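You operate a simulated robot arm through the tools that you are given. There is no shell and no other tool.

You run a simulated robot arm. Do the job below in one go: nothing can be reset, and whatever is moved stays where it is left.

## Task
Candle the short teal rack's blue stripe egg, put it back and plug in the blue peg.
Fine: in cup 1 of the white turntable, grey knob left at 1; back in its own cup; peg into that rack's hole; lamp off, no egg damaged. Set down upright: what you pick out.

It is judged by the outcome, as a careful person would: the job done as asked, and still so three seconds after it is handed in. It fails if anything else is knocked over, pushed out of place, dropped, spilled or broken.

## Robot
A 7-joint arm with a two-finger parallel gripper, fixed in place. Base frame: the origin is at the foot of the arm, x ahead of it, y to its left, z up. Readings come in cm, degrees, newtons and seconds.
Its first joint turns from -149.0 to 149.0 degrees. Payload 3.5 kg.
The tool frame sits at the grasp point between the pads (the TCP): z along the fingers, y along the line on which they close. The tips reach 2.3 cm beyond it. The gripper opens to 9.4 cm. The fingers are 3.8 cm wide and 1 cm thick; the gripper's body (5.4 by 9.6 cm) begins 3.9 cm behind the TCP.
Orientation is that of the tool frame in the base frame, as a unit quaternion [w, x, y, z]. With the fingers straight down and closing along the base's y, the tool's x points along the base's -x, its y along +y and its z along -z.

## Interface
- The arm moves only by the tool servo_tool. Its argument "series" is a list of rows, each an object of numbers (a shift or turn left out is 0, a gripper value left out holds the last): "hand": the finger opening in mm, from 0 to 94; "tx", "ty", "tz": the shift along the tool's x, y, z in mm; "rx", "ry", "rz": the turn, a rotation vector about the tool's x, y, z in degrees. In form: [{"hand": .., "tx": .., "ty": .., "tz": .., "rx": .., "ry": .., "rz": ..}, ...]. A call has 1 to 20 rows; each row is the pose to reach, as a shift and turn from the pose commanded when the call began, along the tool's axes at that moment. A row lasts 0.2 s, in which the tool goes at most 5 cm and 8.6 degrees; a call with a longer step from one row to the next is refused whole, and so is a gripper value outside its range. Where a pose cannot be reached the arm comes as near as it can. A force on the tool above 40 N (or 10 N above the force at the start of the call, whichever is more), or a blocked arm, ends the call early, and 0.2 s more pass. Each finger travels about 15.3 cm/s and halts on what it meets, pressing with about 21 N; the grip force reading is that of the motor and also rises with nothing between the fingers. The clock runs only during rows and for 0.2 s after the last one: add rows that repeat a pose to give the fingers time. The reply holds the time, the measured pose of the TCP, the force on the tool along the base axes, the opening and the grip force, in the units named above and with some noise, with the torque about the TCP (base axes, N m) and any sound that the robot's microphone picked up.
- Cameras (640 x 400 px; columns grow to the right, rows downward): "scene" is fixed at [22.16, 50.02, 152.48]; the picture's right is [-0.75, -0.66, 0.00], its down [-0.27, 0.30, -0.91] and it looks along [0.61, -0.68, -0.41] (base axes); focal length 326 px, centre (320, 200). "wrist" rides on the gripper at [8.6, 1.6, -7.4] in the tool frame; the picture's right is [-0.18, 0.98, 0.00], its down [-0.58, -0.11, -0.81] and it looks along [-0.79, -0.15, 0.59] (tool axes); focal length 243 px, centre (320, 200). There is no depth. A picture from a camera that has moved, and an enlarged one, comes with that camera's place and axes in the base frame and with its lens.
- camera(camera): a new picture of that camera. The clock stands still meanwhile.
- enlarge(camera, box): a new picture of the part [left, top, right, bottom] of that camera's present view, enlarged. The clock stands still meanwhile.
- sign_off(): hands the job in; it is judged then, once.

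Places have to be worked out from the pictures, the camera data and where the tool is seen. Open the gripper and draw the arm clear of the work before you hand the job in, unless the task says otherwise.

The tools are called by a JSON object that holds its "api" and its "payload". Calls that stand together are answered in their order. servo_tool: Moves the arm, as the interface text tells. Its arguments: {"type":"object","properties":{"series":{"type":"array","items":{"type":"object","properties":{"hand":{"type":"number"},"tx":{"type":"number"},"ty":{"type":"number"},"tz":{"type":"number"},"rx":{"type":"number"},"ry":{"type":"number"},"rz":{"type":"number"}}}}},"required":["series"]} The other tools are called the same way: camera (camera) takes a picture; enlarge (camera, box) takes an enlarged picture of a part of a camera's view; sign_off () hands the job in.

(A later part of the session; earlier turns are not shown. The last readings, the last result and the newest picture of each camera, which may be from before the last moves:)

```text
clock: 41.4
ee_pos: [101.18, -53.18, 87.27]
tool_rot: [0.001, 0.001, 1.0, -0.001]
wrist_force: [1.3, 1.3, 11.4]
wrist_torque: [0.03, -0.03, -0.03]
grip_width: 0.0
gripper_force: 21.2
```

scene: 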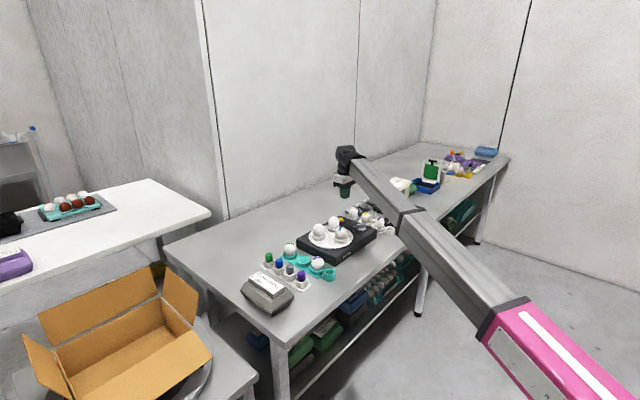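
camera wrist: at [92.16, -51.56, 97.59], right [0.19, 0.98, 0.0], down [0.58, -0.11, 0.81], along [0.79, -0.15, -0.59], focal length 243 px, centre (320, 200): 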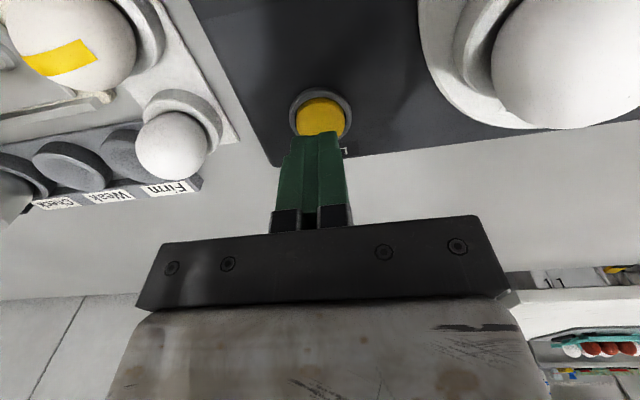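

A click was heard as the button went down. I'll take a picture with it pressed to see whether the lamp is lit.

{"api": "enlarge", "payload": {"camera": "scene", "box": [300, 190, 390, 250]}}

{"api": "servo_tool", "payload": {"series": [{"tz": -2}, {"tz": -8}, {"tz": -16}, {"tz": -24}, {"tz": -28}, {"tz": -28}]}}

{"api": "enlarge", "payload": {"camera": "scene", "box": [300, 190, 390, 250]}}

{"api": "camera", "payload": {"camera": "wrist"}}

```text
6.67 times, centred on (345, 220) of scene
camera zoom: at [22.16, 50.02, 152.48], right [-0.75, -0.66, 0.0], down [-0.27, 0.3, -0.91], along [0.61, -0.68, -0.41], focal length 2173 px, centre (153, 67)
```

zoom: 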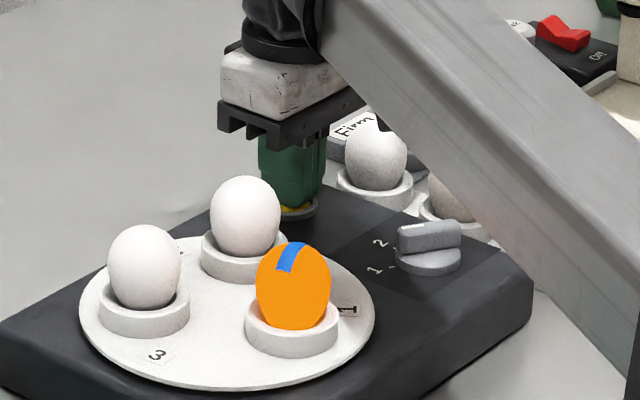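

```text
clock: 42.8
ee_pos: [101.14, -53.14, 89.93]
tool_rot: [0.0, 0.0, 1.0, -0.001]
wrist_force: [-0.6, 0.4, 0.0]
wrist_torque: [0.04, -0.01, 0.02]
grip_width: 0.0
gripper_force: 21.1
```

```text
6.67 times, centred on (345, 220) of scene
camera zoom: at [22.16, 50.02, 152.48], right [-0.75, -0.66, 0.0], down [-0.27, 0.3, -0.91], along [0.61, -0.68, -0.41], focal length 2173 px, centre (153, 67)
```

zoom: 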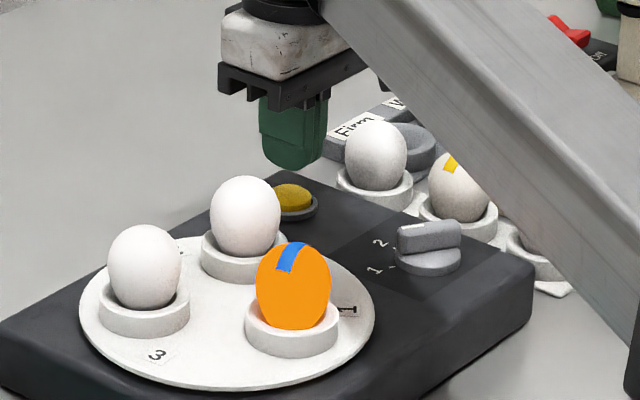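

```text
taken
camera wrist: at [92.36, -51.58, 97.39], right [0.19, 0.98, 0.0], down [0.58, -0.11, 0.81], along [0.79, -0.15, -0.59], focal length 243 px, centre (320, 200)
```

wrist: 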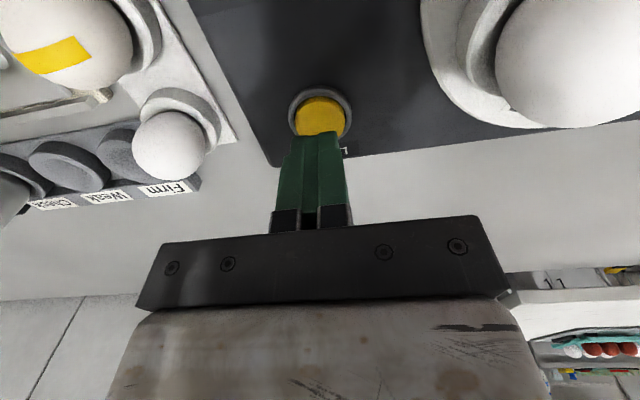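

The blue stripe egg in cup 1 glows orange and the lamp stays on after release. I'll leave it lit a few seconds so the candling counts.

{"api": "servo_tool", "payload": {"series": [{"tz": 0}, {"tz": 0}, {"tz": 0}, {"tz": 0}, {"tz": 0}, {"tz": 0}, {"tz": 0}, {"tz": 0}, {"tz": 0}, {"tz": 0}, {"tz": 0}, {"tz": 0}, {"tz": 0}, {"tz": 0}, {"tz": 0}]}}

{"api": "enlarge", "payload": {"camera": "scene", "box": [300, 190, 390, 250]}}

```text
clock: 46.0
ee_pos: [101.0, -53.11, 89.98]
tool_rot: [0.0, 0.0, 1.0, -0.001]
wrist_force: [0.1, 0.0, 0.4]
wrist_torque: [0.01, -0.01, -0.02]
grip_width: 0.0
gripper_force: 21.0
```

```text
6.67 times, centred on (345, 220) of scene
camera zoom: at [22.16, 50.02, 152.48], right [-0.75, -0.66, 0.0], down [-0.27, 0.3, -0.91], along [0.61, -0.68, -0.41], focal length 2173 px, centre (153, 67)
```

zoom: 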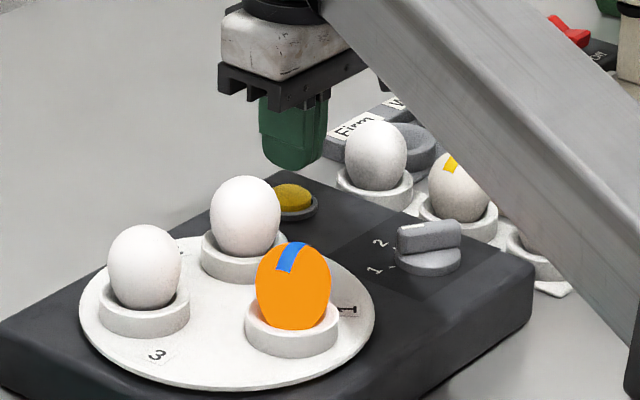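

The egg has been lit for over 4 s. I'll press the button once more to switch the lamp off, using the same stroke as before, then lift.

{"api": "servo_tool", "payload": {"series": [{"tz": 4}, {"tz": 11}, {"tz": 18}, {"tz": 23}, {"tz": 26}, {"tz": 27}, {"tz": 27}]}}

{"api": "servo_tool", "payload": {"series": [{"tz": -2}, {"tz": -8}, {"tz": -16}, {"tz": -24}, {"tz": -28}, {"tz": -28}]}}

{"api": "enlarge", "payload": {"camera": "scene", "box": [300, 190, 390, 250]}}

```text
clock: 47.6
ee_pos: [100.98, -53.14, 87.37]
tool_rot: [-0.001, 0.001, 1.0, -0.001]
wrist_force: [0.9, 0.5, 5.6]
wrist_torque: [0.04, -0.04, -0.04]
grip_width: 0.0
gripper_force: 21.3
heard: click
```

```text
clock: 49.0
ee_pos: [101.06, -53.09, 90.18]
tool_rot: [0.0, 0.001, 1.0, -0.002]
wrist_force: [0.5, -0.1, 1.0]
wrist_torque: [-0.01, -0.02, 0.01]
grip_width: 0.0
gripper_force: 21.2
```

```text
6.67 times, centred on (345, 220) of scene
camera zoom: at [22.16, 50.02, 152.48], right [-0.75, -0.66, 0.0], down [-0.27, 0.3, -0.91], along [0.61, -0.68, -0.41], focal length 2173 px, centre (153, 67)
```

zoom: 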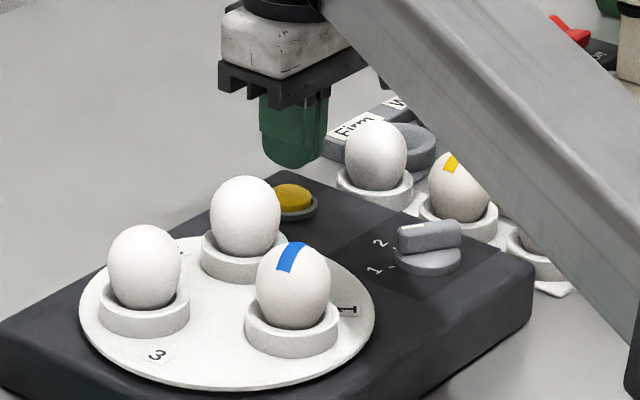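

The lamp is off again, and the egg and knob haven't moved. I'll go up, return above cup 1, and open the fingers once clear.

{"api": "servo_tool", "payload": {"series": [{"tz": -4}, {"tz": -18}, {"tz": -40}, {"tz": -62}, {"tz": -78}, {"tz": -83}, {"tx": 4, "ty": 5, "tz": -83}, {"tx": 14, "ty": 18, "tz": -83}, {"tx": 32, "ty": 40, "tz": -83}, {"tx": 52, "ty": 65, "tz": -83}, {"tx": 72, "ty": 90, "tz": -83}, {"tx": 90, "ty": 113, "tz": -83}, {"tx": 103, "ty": 129, "tz": -83, "hand": 20}, {"tx": 109, "ty": 137, "tz": -83, "hand": 45}, {"tx": 111, "ty": 139, "tz": -83, "hand": 68}, {"tx": 111, "ty": 139, "tz": -83, "hand": 68}]}}

{"api": "camera", "payload": {"camera": "wrist"}}

{"api": "enlarge", "payload": {"camera": "wrist", "box": [220, 0, 420, 125]}}

```text
clock: 52.4
ee_pos: [90.0, -39.1, 98.21]
tool_rot: [0.0, 0.001, 1.0, -0.001]
wrist_force: [0.4, -0.2, 0.0]
wrist_torque: [-0.03, -0.03, -0.02]
grip_width: 6.83
gripper_force: 0.1
```

```text
taken
camera wrist: at [81.23, -37.65, 105.74], right [0.19, 0.98, 0.0], down [0.58, -0.11, 0.81], along [0.79, -0.15, -0.59], focal length 243 px, centre (320, 200)
```

wrist: 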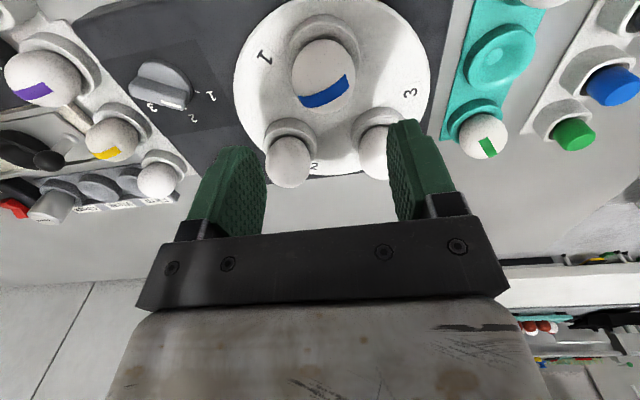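

```text
3.20 times, centred on (320, 62) of wrist
camera zoom: at [81.23, -37.65, 105.74], right [0.19, 0.98, 0.0], down [0.58, -0.11, 0.81], along [0.79, -0.15, -0.59], focal length 776 px, centre (320, 640)
```

zoom: 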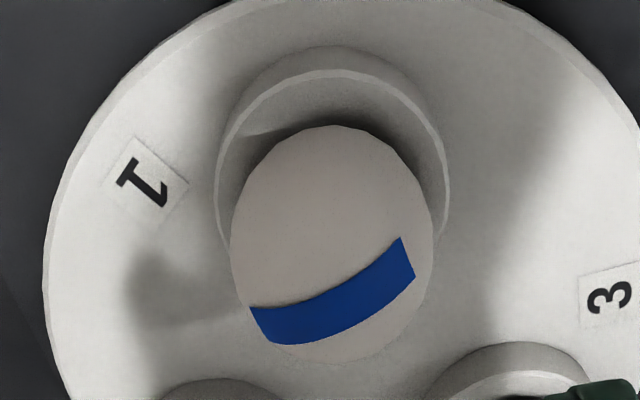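

The egg reads at about (89.95,-39.0). I'll lower over it with the fingers open, down to the same grasp height of z≈89.4.

{"api": "servo_tool", "payload": {"series": [{"ty": 0.7, "tz": 5}, {"ty": 0.7, "tz": 18}, {"ty": 0.7, "tz": 36}, {"ty": 0.7, "tz": 54}, {"ty": 0.7, "tz": 70}, {"ty": 0.7, "tz": 81}, {"ty": 0.7, "tz": 87}, {"ty": 0.7, "tz": 88}, {"ty": 0.7, "tz": 88}]}}

{"api": "camera", "payload": {"camera": "wrist"}}

```text
clock: 54.4
ee_pos: [90.05, -39.2, 89.56]
tool_rot: [0.0, 0.0, 1.0, -0.002]
wrist_force: [-0.6, -1.3, 0.1]
wrist_torque: [0.01, 0.0, 0.01]
grip_width: 6.76
gripper_force: 0.1
```

```text
taken
camera wrist: at [81.27, -37.6, 96.93], right [0.19, 0.98, 0.0], down [0.58, -0.11, 0.81], along [0.79, -0.15, -0.59], focal length 243 px, centre (320, 200)
```

wrist: 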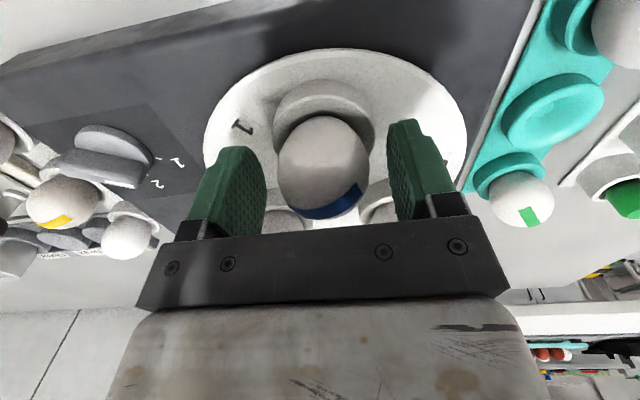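

The fingers straddle the egg evenly. I'll close gradually to the same moderate grip as before.

{"api": "servo_tool", "payload": {"series": [{"hand": 62}, {"hand": 56}, {"hand": 52}, {"hand": 50}, {"hand": 48}, {"hand": 47}, {"hand": 46}, {"hand": 45}, {"hand": 44}, {"hand": 43}, {"hand": 42}, {"hand": 41}, {"hand": 41}]}}

```text
clock: 57.2
ee_pos: [89.99, -39.13, 89.48]
tool_rot: [0.0, 0.001, 1.0, -0.002]
wrist_force: [1.0, 0.1, -0.7]
wrist_torque: [0.04, -0.02, 0.01]
grip_width: 4.35
gripper_force: 9.3
```

The grip is 9.3 N at 4.35 cm with almost no side load. I'll lift gently to z≈98.

{"api": "servo_tool", "payload": {"series": [{"tz": -2}, {"tz": -5}, {"tz": -10}, {"tz": -18}, {"tz": -30}, {"tz": -46}, {"tz": -62}, {"tz": -76}, {"tz": -84}, {"tz": -86}, {"tz": -86}]}}

{"api": "camera", "payload": {"camera": "wrist"}}

{"api": "enlarge", "payload": {"camera": "scene", "box": [300, 190, 390, 250]}}

```text
clock: 59.6
ee_pos: [90.01, -39.09, 98.15]
tool_rot: [0.001, 0.002, 1.0, -0.002]
wrist_force: [0.5, 0.1, -0.1]
wrist_torque: [0.02, 0.01, 0.01]
grip_width: 4.36
gripper_force: 9.0
```

```text
taken
camera wrist: at [81.27, -37.57, 105.54], right [0.19, 0.98, 0.0], down [0.58, -0.11, 0.81], along [0.79, -0.15, -0.59], focal length 243 px, centre (320, 200)
```

wrist: 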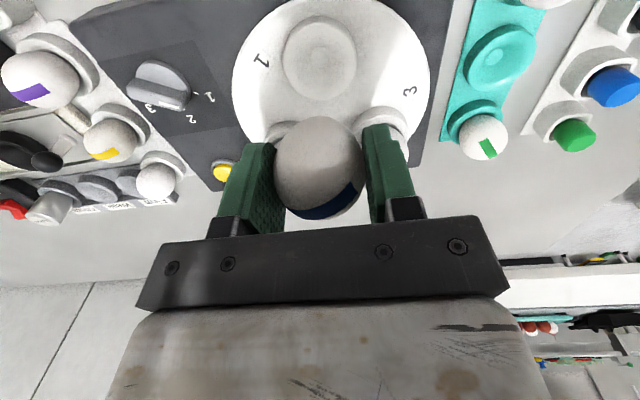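

```text
6.67 times, centred on (345, 220) of scene
camera zoom: at [22.16, 50.02, 152.48], right [-0.75, -0.66, 0.0], down [-0.27, 0.3, -0.91], along [0.61, -0.68, -0.41], focal length 2173 px, centre (153, 67)
```

zoom: 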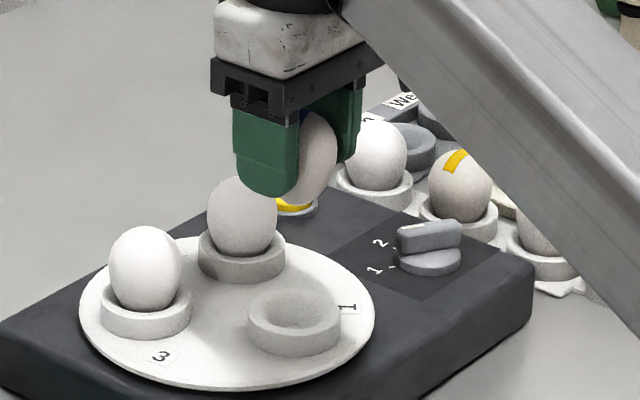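

The egg is back in the gripper and the turntable is undisturbed. I'll carry it at height back over its own rack cup at about (95.32,-23.0) and check the alignment.

{"api": "servo_tool", "payload": {"series": [{"tx": -2, "ty": 5}, {"tx": -6, "ty": 18}, {"tx": -13, "ty": 39}, {"tx": -22, "ty": 66}, {"tx": -31, "ty": 94}, {"tx": -39, "ty": 120}, {"tx": -46, "ty": 142}, {"tx": -51, "ty": 156}, {"tx": -53, "ty": 162}, {"tx": -53, "ty": 162}]}}

{"api": "servo_tool", "payload": {"series": [{"tz": 4}, {"tz": 16}, {"tz": 34}, {"tz": 54}, {"tz": 72}, {"tz": 86}, {"tz": 94}, {"tz": 97}, {"tz": 97}]}}

{"api": "camera", "payload": {"camera": "wrist"}}

{"api": "enlarge", "payload": {"camera": "wrist", "box": [220, 30, 420, 155]}}

{"api": "enlarge", "payload": {"camera": "scene", "box": [265, 215, 355, 275]}}

```text
clock: 61.8
ee_pos: [95.23, -22.88, 98.05]
tool_rot: [-0.001, 0.001, 1.0, -0.001]
wrist_force: [-0.4, -0.5, 0.0]
wrist_torque: [-0.01, 0.01, -0.02]
grip_width: 4.34
gripper_force: 8.6
```

```text
clock: 63.8
ee_pos: [95.23, -22.97, 88.41]
tool_rot: [0.0, 0.001, 1.0, -0.001]
wrist_force: [1.1, -0.2, -0.8]
wrist_torque: [0.01, 0.01, -0.02]
grip_width: 4.32
gripper_force: 8.6
```

```text
taken
camera wrist: at [86.55, -21.45, 95.79], right [0.19, 0.98, 0.0], down [0.58, -0.11, 0.81], along [0.79, -0.15, -0.59], focal length 243 px, centre (320, 200)
```

wrist: 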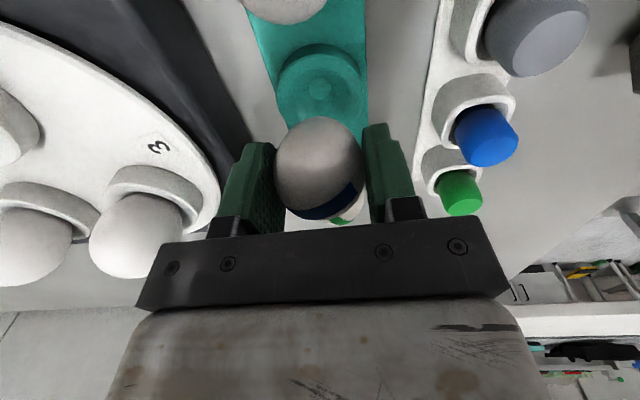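

```text
3.20 times, centred on (320, 92) of wrist
camera zoom: at [86.55, -21.45, 95.79], right [0.19, 0.98, 0.0], down [0.58, -0.11, 0.81], along [0.79, -0.15, -0.59], focal length 776 px, centre (320, 544)
```

zoom: 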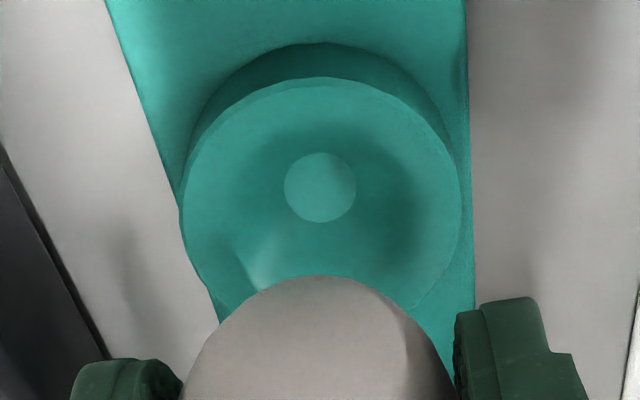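

```text
6.67 times, centred on (310, 245) of scene
camera zoom: at [22.16, 50.02, 152.48], right [-0.75, -0.66, 0.0], down [-0.27, 0.3, -0.91], along [0.61, -0.68, -0.41], focal length 2173 px, centre (387, -100)
```

zoom: 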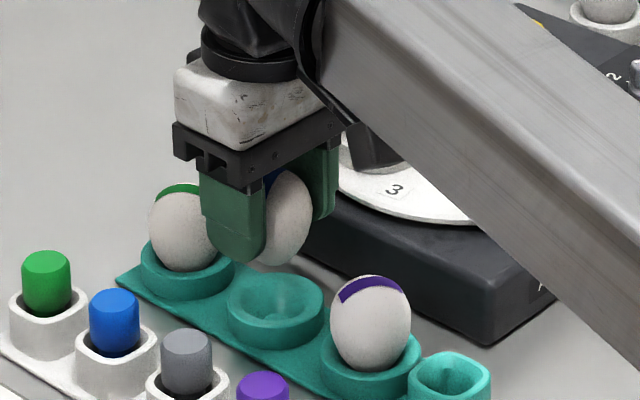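

The cup's centre spot is at the same pixel as when I first lifted the egg, so the alignment is right. I'll lower to just above the seat and then creep down.

{"api": "servo_tool", "payload": {"series": [{"tz": 3}, {"tz": 9}, {"tz": 17}, {"tz": 24}, {"tz": 29}, {"tz": 31}, {"tz": 31}]}}

{"api": "servo_tool", "payload": {"series": [{"tz": 1.5}, {"tz": 3}, {"tz": 3}]}}

{"api": "servo_tool", "payload": {"series": [{"tz": 1}, {"tz": 2}, {"tz": 2}]}}

```text
clock: 65.4
ee_pos: [95.31, -22.95, 85.19]
tool_rot: [0.0, 0.001, 1.0, -0.001]
wrist_force: [0.7, -0.2, -1.3]
wrist_torque: [0.01, 0.01, 0.02]
grip_width: 4.35
gripper_force: 9.0
```

```text
clock: 66.2
ee_pos: [95.29, -22.98, 85.06]
tool_rot: [0.0, 0.001, 1.0, -0.002]
wrist_force: [0.6, -0.4, 0.1]
wrist_torque: [0.02, 0.0, 0.0]
grip_width: 4.32
gripper_force: 9.2
```

```text
clock: 67.0
ee_pos: [95.21, -22.94, 84.73]
tool_rot: [0.001, 0.001, 1.0, -0.002]
wrist_force: [0.0, 1.0, -0.8]
wrist_torque: [0.03, -0.03, 0.01]
grip_width: 4.34
gripper_force: 8.7
```

No contact yet at z≈84.75. I'll continue in 1.5–2 mm steps.

{"api": "servo_tool", "payload": {"series": [{"tz": 0.8}, {"tz": 1.6}, {"tz": 1.6}]}}

{"api": "servo_tool", "payload": {"series": [{"tz": 0.6}, {"tz": 1.2}, {"tz": 1.2}]}}

```text
clock: 67.8
ee_pos: [95.23, -23.03, 84.6]
tool_rot: [0.0, 0.001, 1.0, -0.001]
wrist_force: [-2.3, -0.1, 3.7]
wrist_torque: [0.03, -0.01, -0.03]
grip_width: 4.32
gripper_force: 9.0
```

```text
clock: 68.6
ee_pos: [95.18, -22.97, 84.58]
tool_rot: [0.0, 0.0, 1.0, -0.001]
wrist_force: [-6.1, -0.9, 5.6]
wrist_torque: [-0.02, 0.02, 0.02]
grip_width: 4.35
gripper_force: 8.9
```

The egg is touching with -6 N along x, so it's slightly too far forward. I'll shift about 0.8 mm toward -x.

{"api": "servo_tool", "payload": {"series": [{"tx": 0.4, "tz": -0.2}, {"tx": 0.8, "tz": -0.2}, {"tx": 0.8, "tz": -0.2}]}}

```text
clock: 69.4
ee_pos: [95.25, -22.95, 84.54]
tool_rot: [0.0, 0.001, 1.0, -0.001]
wrist_force: [-1.4, -0.1, 0.9]
wrist_torque: [0.01, 0.04, -0.02]
grip_width: 4.34
gripper_force: 9.2
```

The side load is nearly gone. I'll press down a touch to confirm the seat.

{"api": "servo_tool", "payload": {"series": [{"tx": 0.2, "tz": 0.4}, {"tx": 0.2, "tz": 0.8}, {"tx": 0.2, "tz": 0.8}]}}

```text
clock: 70.2
ee_pos: [95.18, -23.06, 84.44]
tool_rot: [0.0, 0.001, 1.0, -0.002]
wrist_force: [1.8, -1.4, 7.4]
wrist_torque: [-0.02, -0.05, 0.03]
grip_width: 4.36
gripper_force: 9.0
```

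The egg is seated, with 7 N mostly vertical. I'll relieve the press and open the fingers slowly.

{"api": "servo_tool", "payload": {"series": [{"tz": -0.5}, {"tz": -0.5}, {"tz": -0.5, "hand": 42}, {"tz": -0.5, "hand": 43}, {"tz": -0.5, "hand": 44}, {"tz": -0.5, "hand": 45}, {"tz": -0.5, "hand": 46}, {"tz": -0.5, "hand": 48}, {"tz": -0.5, "hand": 52}, {"tz": -0.5, "hand": 58}, {"tz": -0.5, "hand": 64}, {"tz": -0.5, "hand": 68}, {"tz": -0.5, "hand": 68}]}}

{"api": "enlarge", "payload": {"camera": "scene", "box": [265, 215, 355, 275]}}

{"api": "camera", "payload": {"camera": "wrist"}}

```text
clock: 73.0
ee_pos: [95.15, -23.02, 84.52]
tool_rot: [0.0, 0.0, 1.0, -0.001]
wrist_force: [-0.5, 0.6, -0.1]
wrist_torque: [0.03, 0.02, -0.04]
grip_width: 6.81
gripper_force: 0.1
```

```text
6.67 times, centred on (310, 245) of scene
camera zoom: at [22.16, 50.02, 152.48], right [-0.75, -0.66, 0.0], down [-0.27, 0.3, -0.91], along [0.61, -0.68, -0.41], focal length 2173 px, centre (387, -100)
```

zoom: 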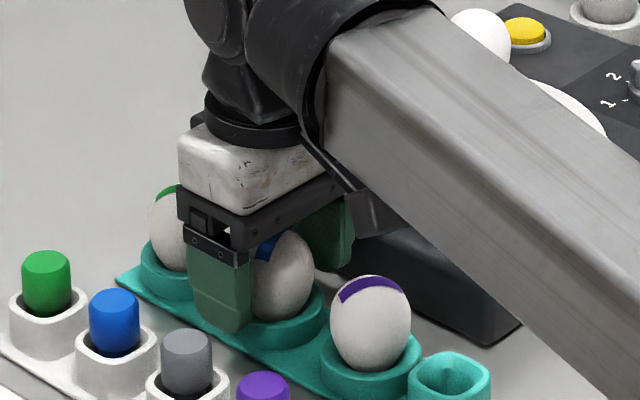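

```text
taken
camera wrist: at [86.45, -21.44, 91.87], right [0.19, 0.98, 0.0], down [0.58, -0.11, 0.81], along [0.79, -0.15, -0.59], focal length 243 px, centre (320, 200)
```

wrist: 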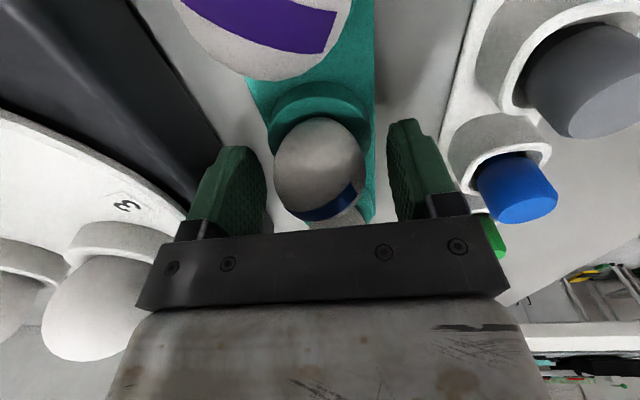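

The egg is back in its cup and upright. I'll lift clear and look at the blue peg.

{"api": "servo_tool", "payload": {"series": [{"tz": -3}, {"tz": -12}, {"tz": -30}, {"tz": -52}, {"tz": -75}, {"tz": -95}, {"tz": -110}, {"tz": -118}, {"tz": -120}, {"tz": -120}]}}

{"api": "camera", "payload": {"camera": "wrist"}}

{"api": "enlarge", "payload": {"camera": "wrist", "box": [360, 20, 520, 120]}}

{"api": "enlarge", "payload": {"camera": "scene", "box": [255, 240, 345, 300]}}

```text
clock: 75.2
ee_pos: [95.11, -23.0, 96.47]
tool_rot: [-0.001, 0.001, 1.0, -0.002]
wrist_force: [0.0, 0.6, 0.2]
wrist_torque: [0.0, 0.01, -0.02]
grip_width: 6.81
gripper_force: 0.0
```

```text
taken
camera wrist: at [86.47, -21.4, 103.91], right [0.19, 0.98, 0.0], down [0.58, -0.11, 0.81], along [0.79, -0.15, -0.59], focal length 243 px, centre (320, 200)
```

wrist: 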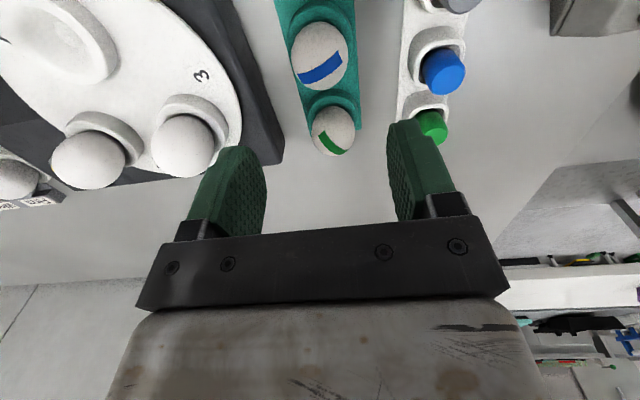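

```text
4.00 times, centred on (440, 70) of wrist
camera zoom: at [86.47, -21.4, 103.91], right [0.19, 0.98, 0.0], down [0.58, -0.11, 0.81], along [0.79, -0.15, -0.59], focal length 970 px, centre (-160, 720)
```

zoom: 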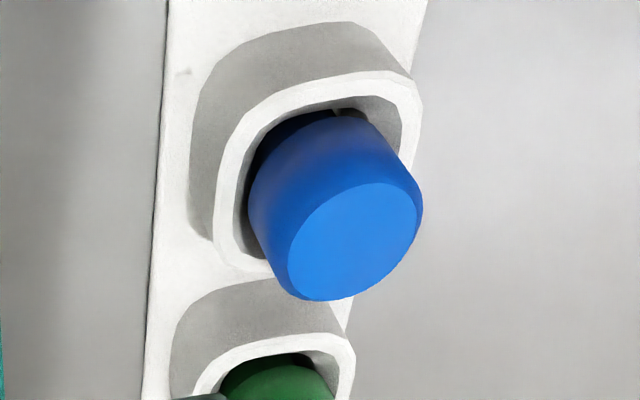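

```text
6.67 times, centred on (300, 270) of scene
camera zoom: at [22.16, 50.02, 152.48], right [-0.75, -0.66, 0.0], down [-0.27, 0.3, -0.91], along [0.61, -0.68, -0.41], focal length 2173 px, centre (453, -267)
```

zoom: 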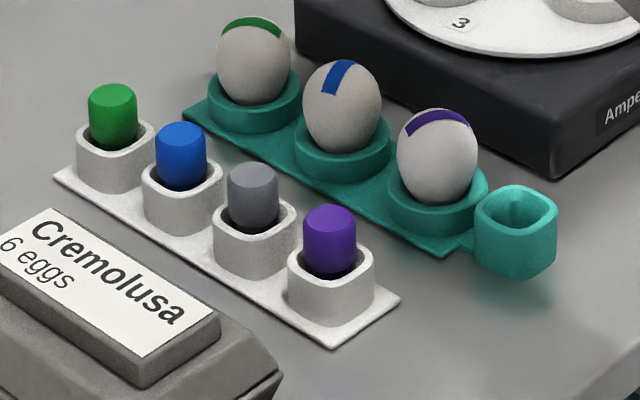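

The blue peg's top centre triangulates to about (98.0,-13.4,85.0). I'll move above it and look again to refine.

{"api": "servo_tool", "payload": {"series": [{"tx": -2, "ty": 5}, {"tx": -6, "ty": 18}, {"tx": -12, "ty": 38}, {"tx": -18, "ty": 60}, {"tx": -24, "ty": 79}, {"tx": -28, "ty": 92}, {"tx": -29, "ty": 96}, {"tx": -29, "ty": 96}]}}

{"api": "camera", "payload": {"camera": "wrist"}}

{"api": "enlarge", "payload": {"camera": "wrist", "box": [240, 0, 400, 100]}}

```text
clock: 77.0
ee_pos: [98.19, -13.3, 96.48]
tool_rot: [0.0, 0.001, 1.0, -0.001]
wrist_force: [0.4, 0.6, 0.0]
wrist_torque: [0.0, -0.02, 0.01]
grip_width: 6.8
gripper_force: 0.0
```

```text
taken
camera wrist: at [89.4, -11.79, 103.86], right [0.19, 0.98, 0.0], down [0.58, -0.11, 0.81], along [0.79, -0.15, -0.59], focal length 243 px, centre (320, 200)
```

wrist: 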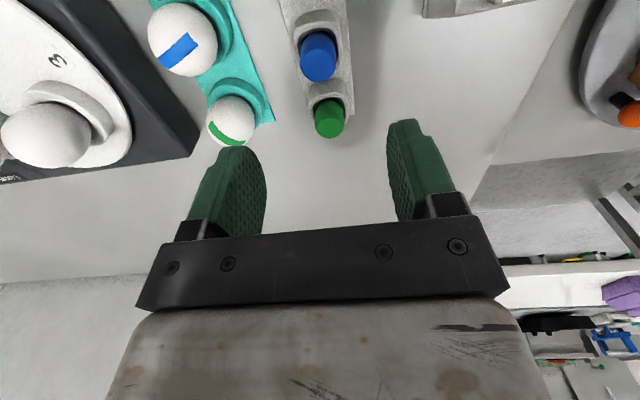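

```text
4.00 times, centred on (320, 50) of wrist
camera zoom: at [89.4, -11.79, 103.86], right [0.19, 0.98, 0.0], down [0.58, -0.11, 0.81], along [0.79, -0.15, -0.59], focal length 970 px, centre (320, 800)
```

zoom: 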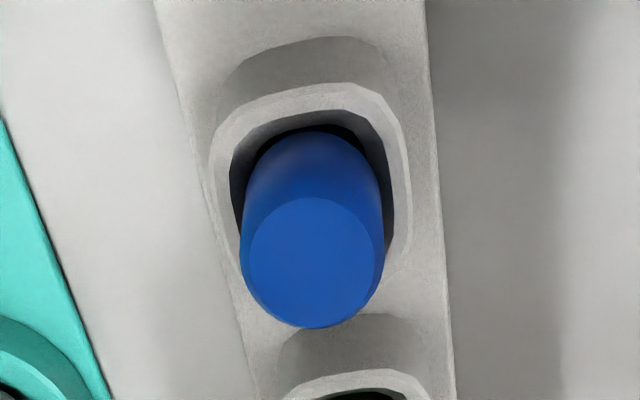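

The peg top refines to (97.8,-13.5,85.2) with a diameter of about 2.6 cm. I'll narrow the fingers to 54 mm, centre over it, and lower to z≈85.2, keeping the tips above its holder's rim.

{"api": "servo_tool", "payload": {"series": [{"hand": 60, "tx": 1, "ty": -0.5, "tz": 4}, {"hand": 54, "tx": 2, "ty": -1, "tz": 15}, {"tx": 2.7, "ty": -1.2, "tz": 32}, {"tx": 2.7, "ty": -1.2, "tz": 50}, {"tx": 2.7, "ty": -1.2, "tz": 66}, {"tx": 2.7, "ty": -1.2, "tz": 78}, {"tx": 2.7, "ty": -1.2, "tz": 82}, {"tx": 2.7, "ty": -1.2, "tz": 82}]}}

{"api": "camera", "payload": {"camera": "wrist"}}

{"api": "enlarge", "payload": {"camera": "scene", "box": [245, 235, 335, 295]}}

```text
clock: 78.8
ee_pos: [97.81, -13.48, 88.29]
tool_rot: [0.0, 0.001, 1.0, -0.002]
wrist_force: [0.1, 0.4, -0.9]
wrist_torque: [0.05, 0.01, -0.01]
grip_width: 5.38
gripper_force: 0.1
```

```text
taken
camera wrist: at [89.13, -11.92, 95.66], right [0.19, 0.98, 0.0], down [0.58, -0.11, 0.81], along [0.79, -0.15, -0.59], focal length 243 px, centre (320, 200)
```

wrist: 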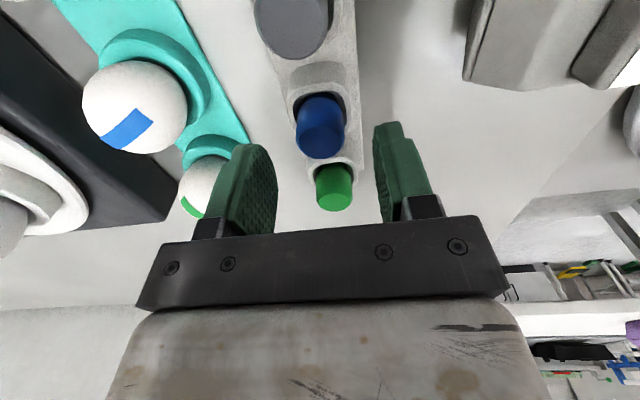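

```text
6.67 times, centred on (290, 265) of scene
camera zoom: at [22.16, 50.02, 152.48], right [-0.75, -0.66, 0.0], down [-0.27, 0.3, -0.91], along [0.61, -0.68, -0.41], focal length 2173 px, centre (520, -233)
```

zoom: 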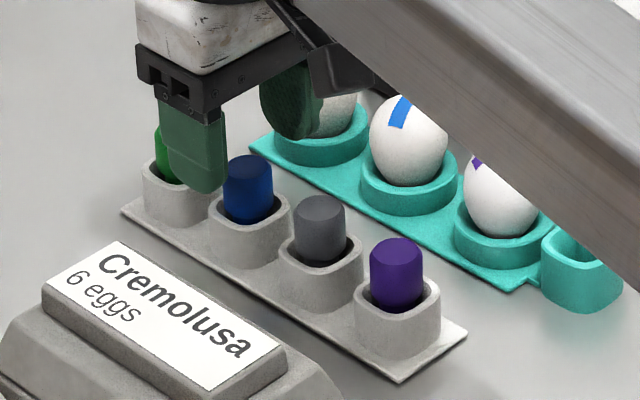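

The peg is centred at about (97.9,-13.5). I'll lower 3.1 cm to grasp height.

{"api": "servo_tool", "payload": {"series": [{"tz": 4}, {"tz": 11}, {"tz": 19}, {"tz": 26}, {"tz": 30}, {"tz": 31}, {"tz": 31}]}}

{"api": "camera", "payload": {"camera": "wrist"}}

{"api": "enlarge", "payload": {"camera": "scene", "box": [245, 235, 335, 295]}}

```text
clock: 80.4
ee_pos: [97.83, -13.5, 85.18]
tool_rot: [0.0, 0.002, 1.0, -0.001]
wrist_force: [-0.7, -0.7, 0.6]
wrist_torque: [-0.01, 0.02, 0.01]
grip_width: 5.41
gripper_force: 0.2
```

```text
taken
camera wrist: at [89.15, -11.93, 92.56], right [0.19, 0.98, 0.0], down [0.58, -0.11, 0.81], along [0.79, -0.15, -0.59], focal length 243 px, centre (320, 200)
```

wrist: 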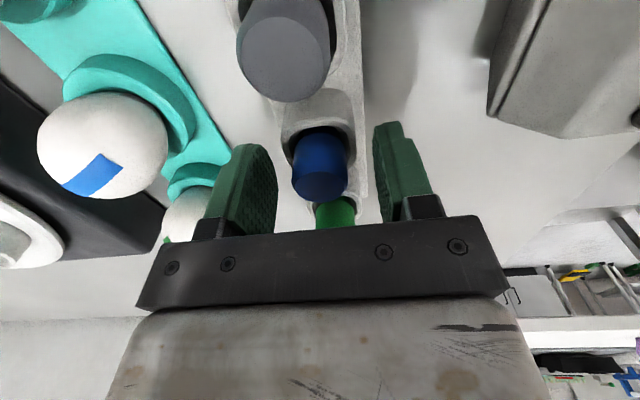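

```text
6.67 times, centred on (290, 265) of scene
camera zoom: at [22.16, 50.02, 152.48], right [-0.75, -0.66, 0.0], down [-0.27, 0.3, -0.91], along [0.61, -0.68, -0.41], focal length 2173 px, centre (520, -233)
```

zoom: 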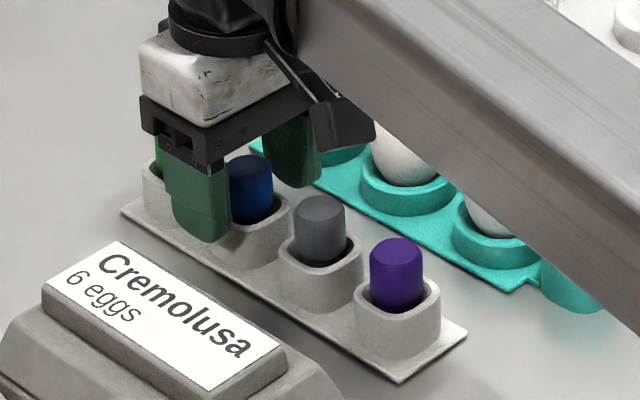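

I need to be sure the fingertips are above the holder's rim before closing, so I'll zoom in on both views.

{"api": "enlarge", "payload": {"camera": "wrist", "box": [230, 80, 420, 220]}}

{"api": "enlarge", "payload": {"camera": "scene", "box": [260, 250, 300, 280]}}

```text
2.86 times, centred on (325, 150) of wrist
camera zoom: at [89.15, -11.93, 92.56], right [0.19, 0.98, 0.0], down [0.58, -0.11, 0.81], along [0.79, -0.15, -0.59], focal length 693 px, centre (306, 343)
```

zoom: 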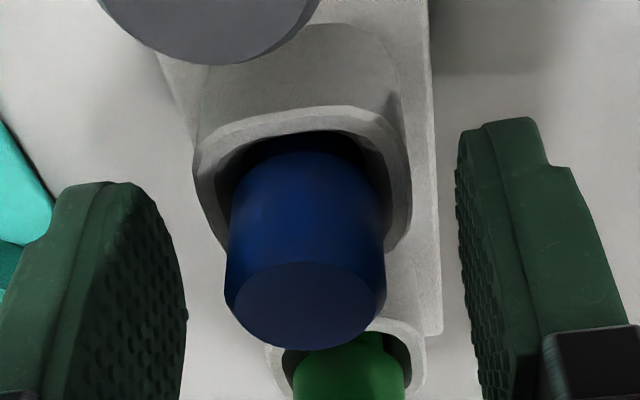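

```text
13.33 times, centred on (280, 265) of scene
camera zoom: at [22.16, 50.02, 152.48], right [-0.75, -0.66, 0.0], down [-0.27, 0.3, -0.91], along [0.61, -0.68, -0.41], focal length 4346 px, centre (853, -667)
```

zoom: 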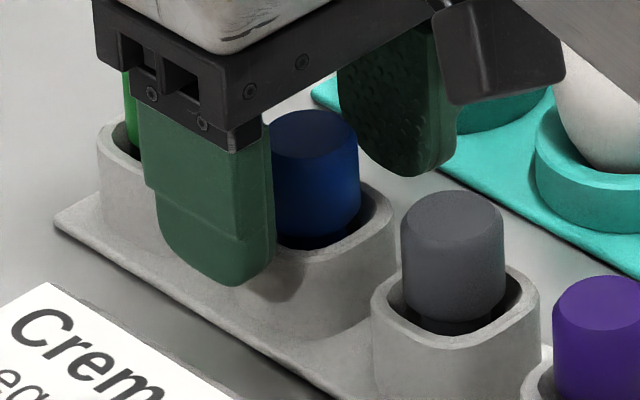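

My estimates put the holder's rim at z≈82.0–82.7 and the tips at 82.9, which is too tight. I'll raise 5 mm for margin and then close slowly on the peg.

{"api": "servo_tool", "payload": {"series": [{"tz": -3}, {"tz": -5}, {"tz": -5, "hand": 48}, {"tz": -5, "hand": 43}, {"tz": -5, "hand": 39}, {"tz": -5, "hand": 36}, {"tz": -5, "hand": 33}, {"tz": -5, "hand": 31}, {"tz": -5, "hand": 29}, {"tz": -5, "hand": 28}, {"tz": -5, "hand": 28}]}}

```text
clock: 82.8
ee_pos: [97.81, -13.4, 85.56]
tool_rot: [0.0, 0.0, 1.0, -0.002]
wrist_force: [0.1, -0.7, 0.4]
wrist_torque: [0.01, -0.02, 0.0]
grip_width: 2.81
gripper_force: 0.1
```

The fingers went past the rim width with no contact. I'll keep closing onto the peg.

{"api": "servo_tool", "payload": {"series": [{"hand": 27}, {"hand": 26}, {"hand": 25}, {"hand": 24}, {"hand": 24}]}}

```text
clock: 84.0
ee_pos: [97.71, -13.56, 85.6]
tool_rot: [0.0, 0.0, 1.0, -0.001]
wrist_force: [0.3, -0.2, 1.2]
wrist_torque: [0.02, -0.02, 0.03]
grip_width: 2.56
gripper_force: 20.7
```

The peg is gripped firmly at 2.56 cm wide. I'll lift it straight out of its holder.

{"api": "servo_tool", "payload": {"series": [{"tz": -2}, {"tz": -6}, {"tz": -12}, {"tz": -20}, {"tz": -30}, {"tz": -42}, {"tz": -56}, {"tz": -70}, {"tz": -82}, {"tz": -89}, {"tz": -91}, {"tz": -91}]}}

{"api": "camera", "payload": {"camera": "wrist"}}

{"api": "enlarge", "payload": {"camera": "scene", "box": [245, 215, 335, 275]}}

```text
clock: 86.6
ee_pos: [97.8, -13.45, 94.81]
tool_rot: [0.0, 0.001, 1.0, -0.002]
wrist_force: [-0.4, 0.6, -0.6]
wrist_torque: [0.0, 0.0, -0.01]
grip_width: 2.53
gripper_force: 20.9
```

```text
taken
camera wrist: at [89.13, -11.93, 102.15], right [0.19, 0.98, 0.0], down [0.58, -0.11, 0.81], along [0.79, -0.15, -0.59], focal length 243 px, centre (320, 200)
```

wrist: 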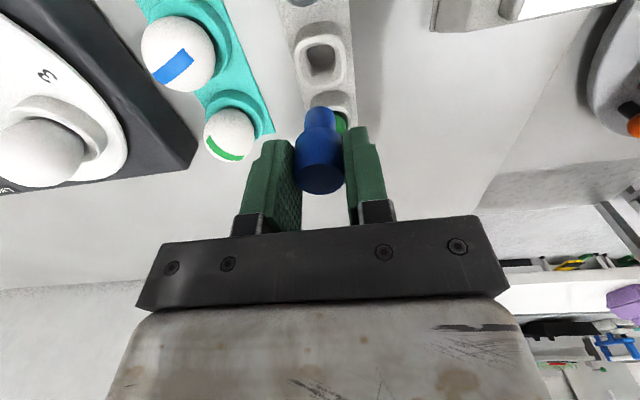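

```text
6.67 times, centred on (290, 245) of scene
camera zoom: at [22.16, 50.02, 152.48], right [-0.75, -0.66, 0.0], down [-0.27, 0.3, -0.91], along [0.61, -0.68, -0.41], focal length 2173 px, centre (520, -100)
```

zoom: 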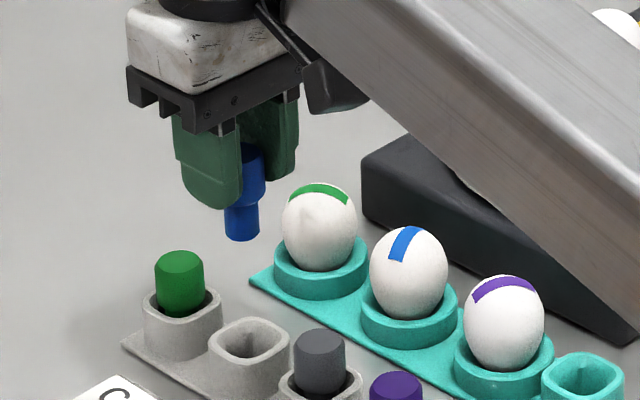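

The peg has a wide head and a narrower stem. I'll zoom in on the peg in the gripper and on the holder to understand the fit.

{"api": "enlarge", "payload": {"camera": "wrist", "box": [250, 20, 410, 220]}}

{"api": "enlarge", "payload": {"camera": "scene", "box": [260, 230, 300, 280]}}

{"api": "enlarge", "payload": {"camera": "scene", "box": [310, 255, 350, 290]}}

```text
2.00 times, centred on (330, 120) of wrist
camera zoom: at [89.13, -11.93, 102.15], right [0.19, 0.98, 0.0], down [0.58, -0.11, 0.81], along [0.79, -0.15, -0.59], focal length 485 px, centre (300, 360)
```

zoom: 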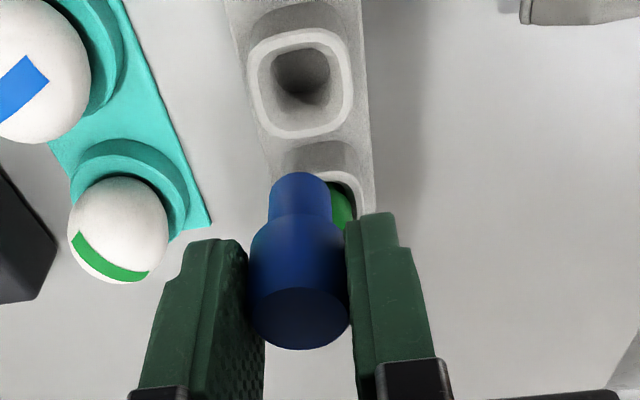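

```text
8.00 times, centred on (280, 255) of scene
camera zoom: at [22.16, 50.02, 152.48], right [-0.75, -0.66, 0.0], down [-0.27, 0.3, -0.91], along [0.61, -0.68, -0.41], focal length 2608 px, centre (640, -240)
```

zoom: 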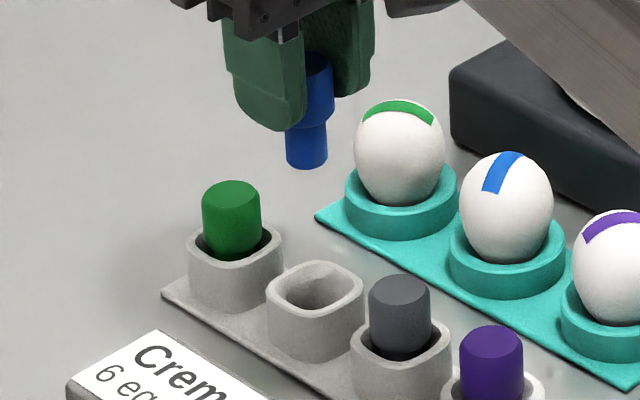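

```text
11.43 times, centred on (330, 272) of scene
camera zoom: at [22.16, 50.02, 152.48], right [-0.75, -0.66, 0.0], down [-0.27, 0.3, -0.91], along [0.61, -0.68, -0.41], focal length 3726 px, centre (206, -629)
```

zoom: 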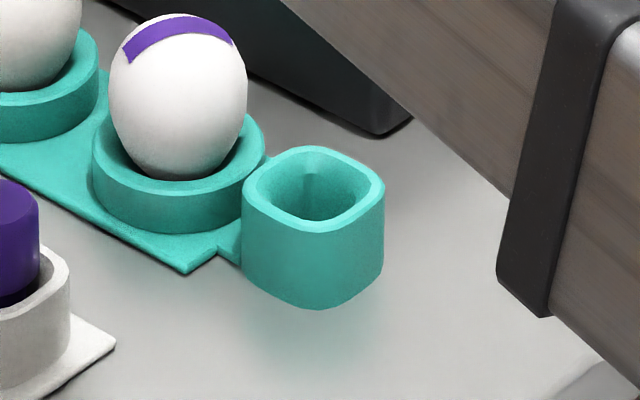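

The narrow stem goes into the funnel-shaped socket. I'll carry the peg at height over to the teal socket near (81.8,-23.0) and look at the hole.

{"api": "servo_tool", "payload": {"series": [{"tx": 4, "ty": -2, "tz": -5}, {"tx": 14, "ty": -8, "tz": -12}, {"tx": 32, "ty": -19, "tz": -12}, {"tx": 54, "ty": -32, "tz": -12}, {"tx": 78, "ty": -46, "tz": -12}, {"tx": 102, "ty": -61, "tz": -12}, {"tx": 124, "ty": -74, "tz": -12}, {"tx": 142, "ty": -85, "tz": -12}, {"tx": 154, "ty": -92, "tz": -12}, {"tx": 160, "ty": -95.5, "tz": -12}, {"tx": 160, "ty": -95.5, "tz": -12}]}}

{"api": "camera", "payload": {"camera": "wrist"}}

{"api": "enlarge", "payload": {"camera": "wrist", "box": [240, 10, 400, 110]}}

{"api": "enlarge", "payload": {"camera": "scene", "box": [285, 235, 375, 295]}}

```text
clock: 89.0
ee_pos: [81.75, -22.95, 96.06]
tool_rot: [0.0, 0.001, 1.0, -0.001]
wrist_force: [-0.5, 0.7, -0.9]
wrist_torque: [-0.02, 0.02, -0.01]
grip_width: 2.52
gripper_force: 21.0
```

```text
taken
camera wrist: at [73.14, -21.43, 103.43], right [0.19, 0.98, 0.0], down [0.58, -0.11, 0.81], along [0.79, -0.15, -0.59], focal length 243 px, centre (320, 200)
```

wrist: 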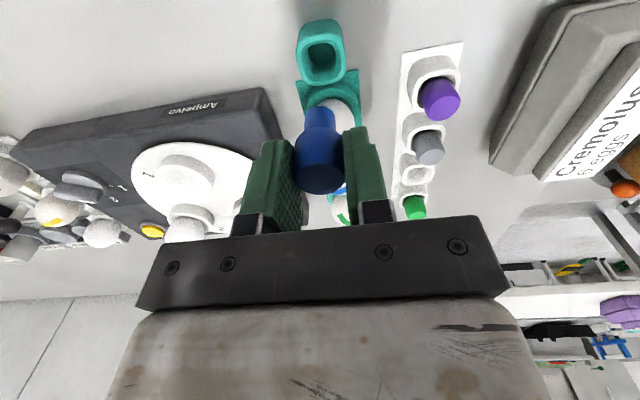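

```text
4.00 times, centred on (320, 60) of wrist
camera zoom: at [73.14, -21.43, 103.43], right [0.19, 0.98, 0.0], down [0.58, -0.11, 0.81], along [0.79, -0.15, -0.59], focal length 970 px, centre (320, 760)
```

zoom: 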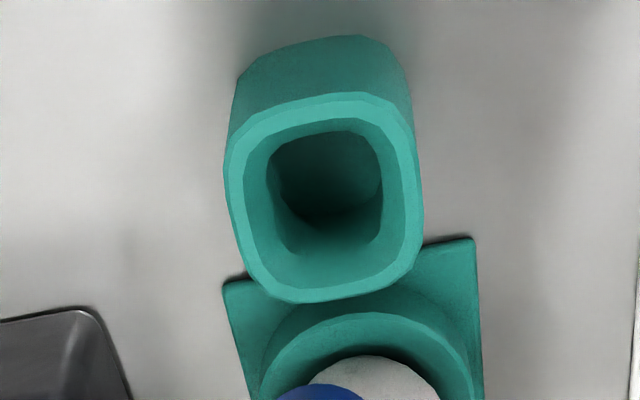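

```text
6.67 times, centred on (330, 265) of scene
camera zoom: at [22.16, 50.02, 152.48], right [-0.75, -0.66, 0.0], down [-0.27, 0.3, -0.91], along [0.61, -0.68, -0.41], focal length 2173 px, centre (253, -233)
```

zoom: 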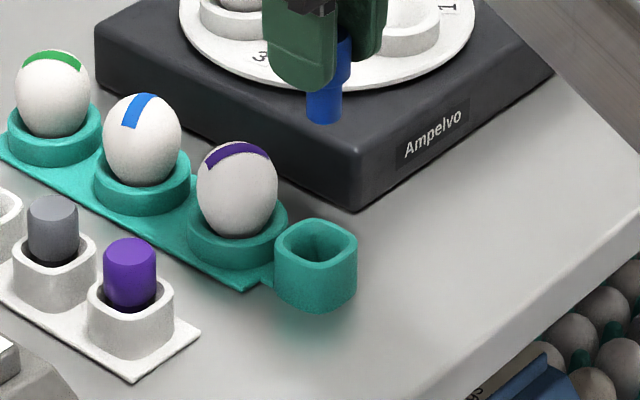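

The socket reads at about (82.15,-23.1), roughly 4 mm further out than where I am. I'll correct and lower to z≈90 for a closer check.

{"api": "servo_tool", "payload": {"series": [{"tx": -1, "ty": -0.5, "tz": 4}, {"tx": -2, "ty": -1, "tz": 14}, {"tx": -3.8, "ty": -1.3, "tz": 28}, {"tx": -3.8, "ty": -1.3, "tz": 42}, {"tx": -3.8, "ty": -1.3, "tz": 53}, {"tx": -3.8, "ty": -1.3, "tz": 59}, {"tx": -3.8, "ty": -1.3, "tz": 60}, {"tx": -3.8, "ty": -1.3, "tz": 60}]}}

{"api": "camera", "payload": {"camera": "wrist"}}

{"api": "enlarge", "payload": {"camera": "wrist", "box": [240, 50, 400, 150]}}

{"api": "enlarge", "payload": {"camera": "scene", "box": [300, 240, 360, 285]}}

```text
clock: 90.8
ee_pos: [82.23, -23.11, 90.08]
tool_rot: [0.0, 0.001, 1.0, -0.001]
wrist_force: [0.2, -0.5, -0.9]
wrist_torque: [-0.01, -0.02, 0.02]
grip_width: 2.52
gripper_force: 21.1
```

```text
taken
camera wrist: at [73.47, -21.57, 97.37], right [0.19, 0.98, 0.0], down [0.58, -0.11, 0.81], along [0.79, -0.15, -0.59], focal length 243 px, centre (320, 200)
```

wrist: 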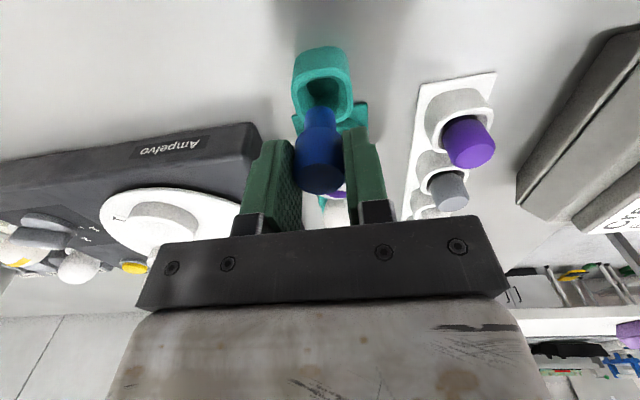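

```text
4.00 times, centred on (320, 100) of wrist
camera zoom: at [73.47, -21.57, 97.37], right [0.19, 0.98, 0.0], down [0.58, -0.11, 0.81], along [0.79, -0.15, -0.59], focal length 970 px, centre (320, 600)
```

zoom: 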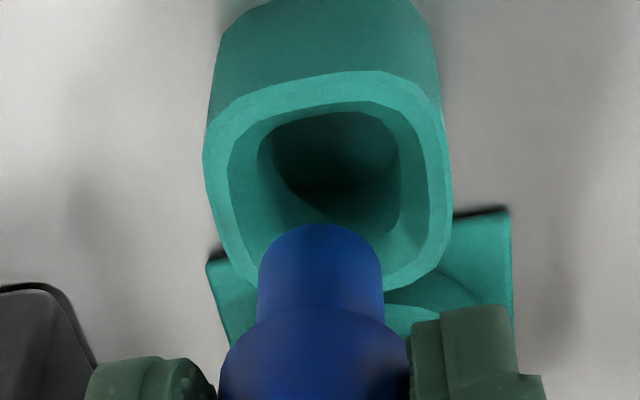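

```text
8.89 times, centred on (330, 262) of scene
camera zoom: at [22.16, 50.02, 152.48], right [-0.75, -0.66, 0.0], down [-0.27, 0.3, -0.91], along [0.61, -0.68, -0.41], focal length 2898 px, centre (231, -356)
```

zoom: 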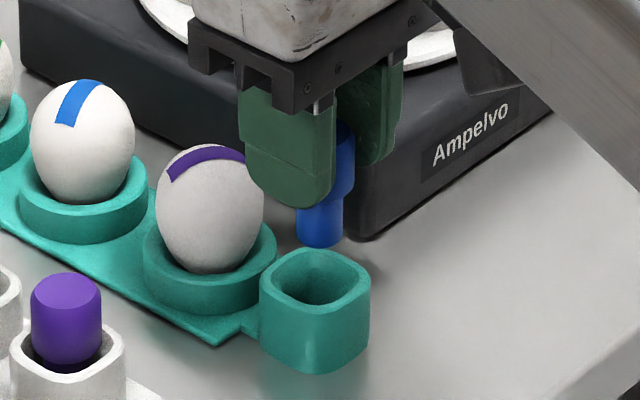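

The stem is aligned with the funnel in y and within a millimetre or so in x. I'll lower until the stem just enters the rim and check again.

{"api": "servo_tool", "payload": {"series": [{"tz": 3}, {"tz": 9}, {"tz": 16}, {"tz": 22}, {"tz": 27}, {"tz": 29}, {"tz": 29}]}}

{"api": "enlarge", "payload": {"camera": "wrist", "box": [240, 60, 400, 160]}}

{"api": "enlarge", "payload": {"camera": "scene", "box": [300, 240, 360, 285]}}

```text
clock: 92.4
ee_pos: [82.17, -23.19, 87.2]
tool_rot: [0.0, 0.001, 1.0, -0.002]
wrist_force: [0.7, 0.7, -0.7]
wrist_torque: [-0.03, -0.01, 0.02]
grip_width: 2.54
gripper_force: 20.6
```

```text
4.00 times, centred on (320, 110) of wrist
camera zoom: at [73.46, -21.59, 94.54], right [0.19, 0.98, 0.0], down [0.58, -0.11, 0.81], along [0.79, -0.15, -0.59], focal length 970 px, centre (320, 560)
```

zoom: 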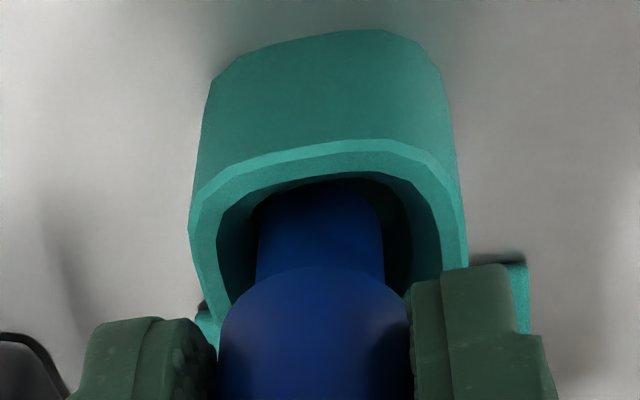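

```text
8.89 times, centred on (330, 262) of scene
camera zoom: at [22.16, 50.02, 152.48], right [-0.75, -0.66, 0.0], down [-0.27, 0.3, -0.91], along [0.61, -0.68, -0.41], focal length 2898 px, centre (231, -356)
```

zoom: 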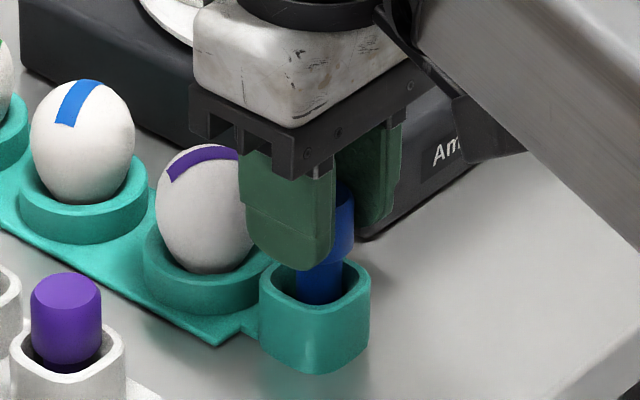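

The stem is inside the rim and well centred. I'll continue down slowly while watching the forces.

{"api": "servo_tool", "payload": {"series": [{"ty": 0.5, "tz": 2}, {"ty": 0.5, "tz": 5}, {"ty": 0.5, "tz": 8}, {"ty": 0.5, "tz": 10}, {"ty": 0.5, "tz": 10}]}}

{"api": "servo_tool", "payload": {"series": [{"tz": 1.5}, {"tz": 3}, {"tz": 3}]}}

```text
clock: 93.6
ee_pos: [82.06, -23.02, 86.17]
tool_rot: [0.0, 0.001, 1.0, -0.001]
wrist_force: [-0.8, 0.3, 0.0]
wrist_torque: [0.0, 0.0, 0.0]
grip_width: 2.53
gripper_force: 20.3
```

```text
clock: 94.4
ee_pos: [82.13, -23.2, 85.87]
tool_rot: [0.0, 0.001, 1.0, -0.001]
wrist_force: [0.2, -0.5, -0.1]
wrist_torque: [-0.01, -0.02, 0.02]
grip_width: 2.53
gripper_force: 20.9
```

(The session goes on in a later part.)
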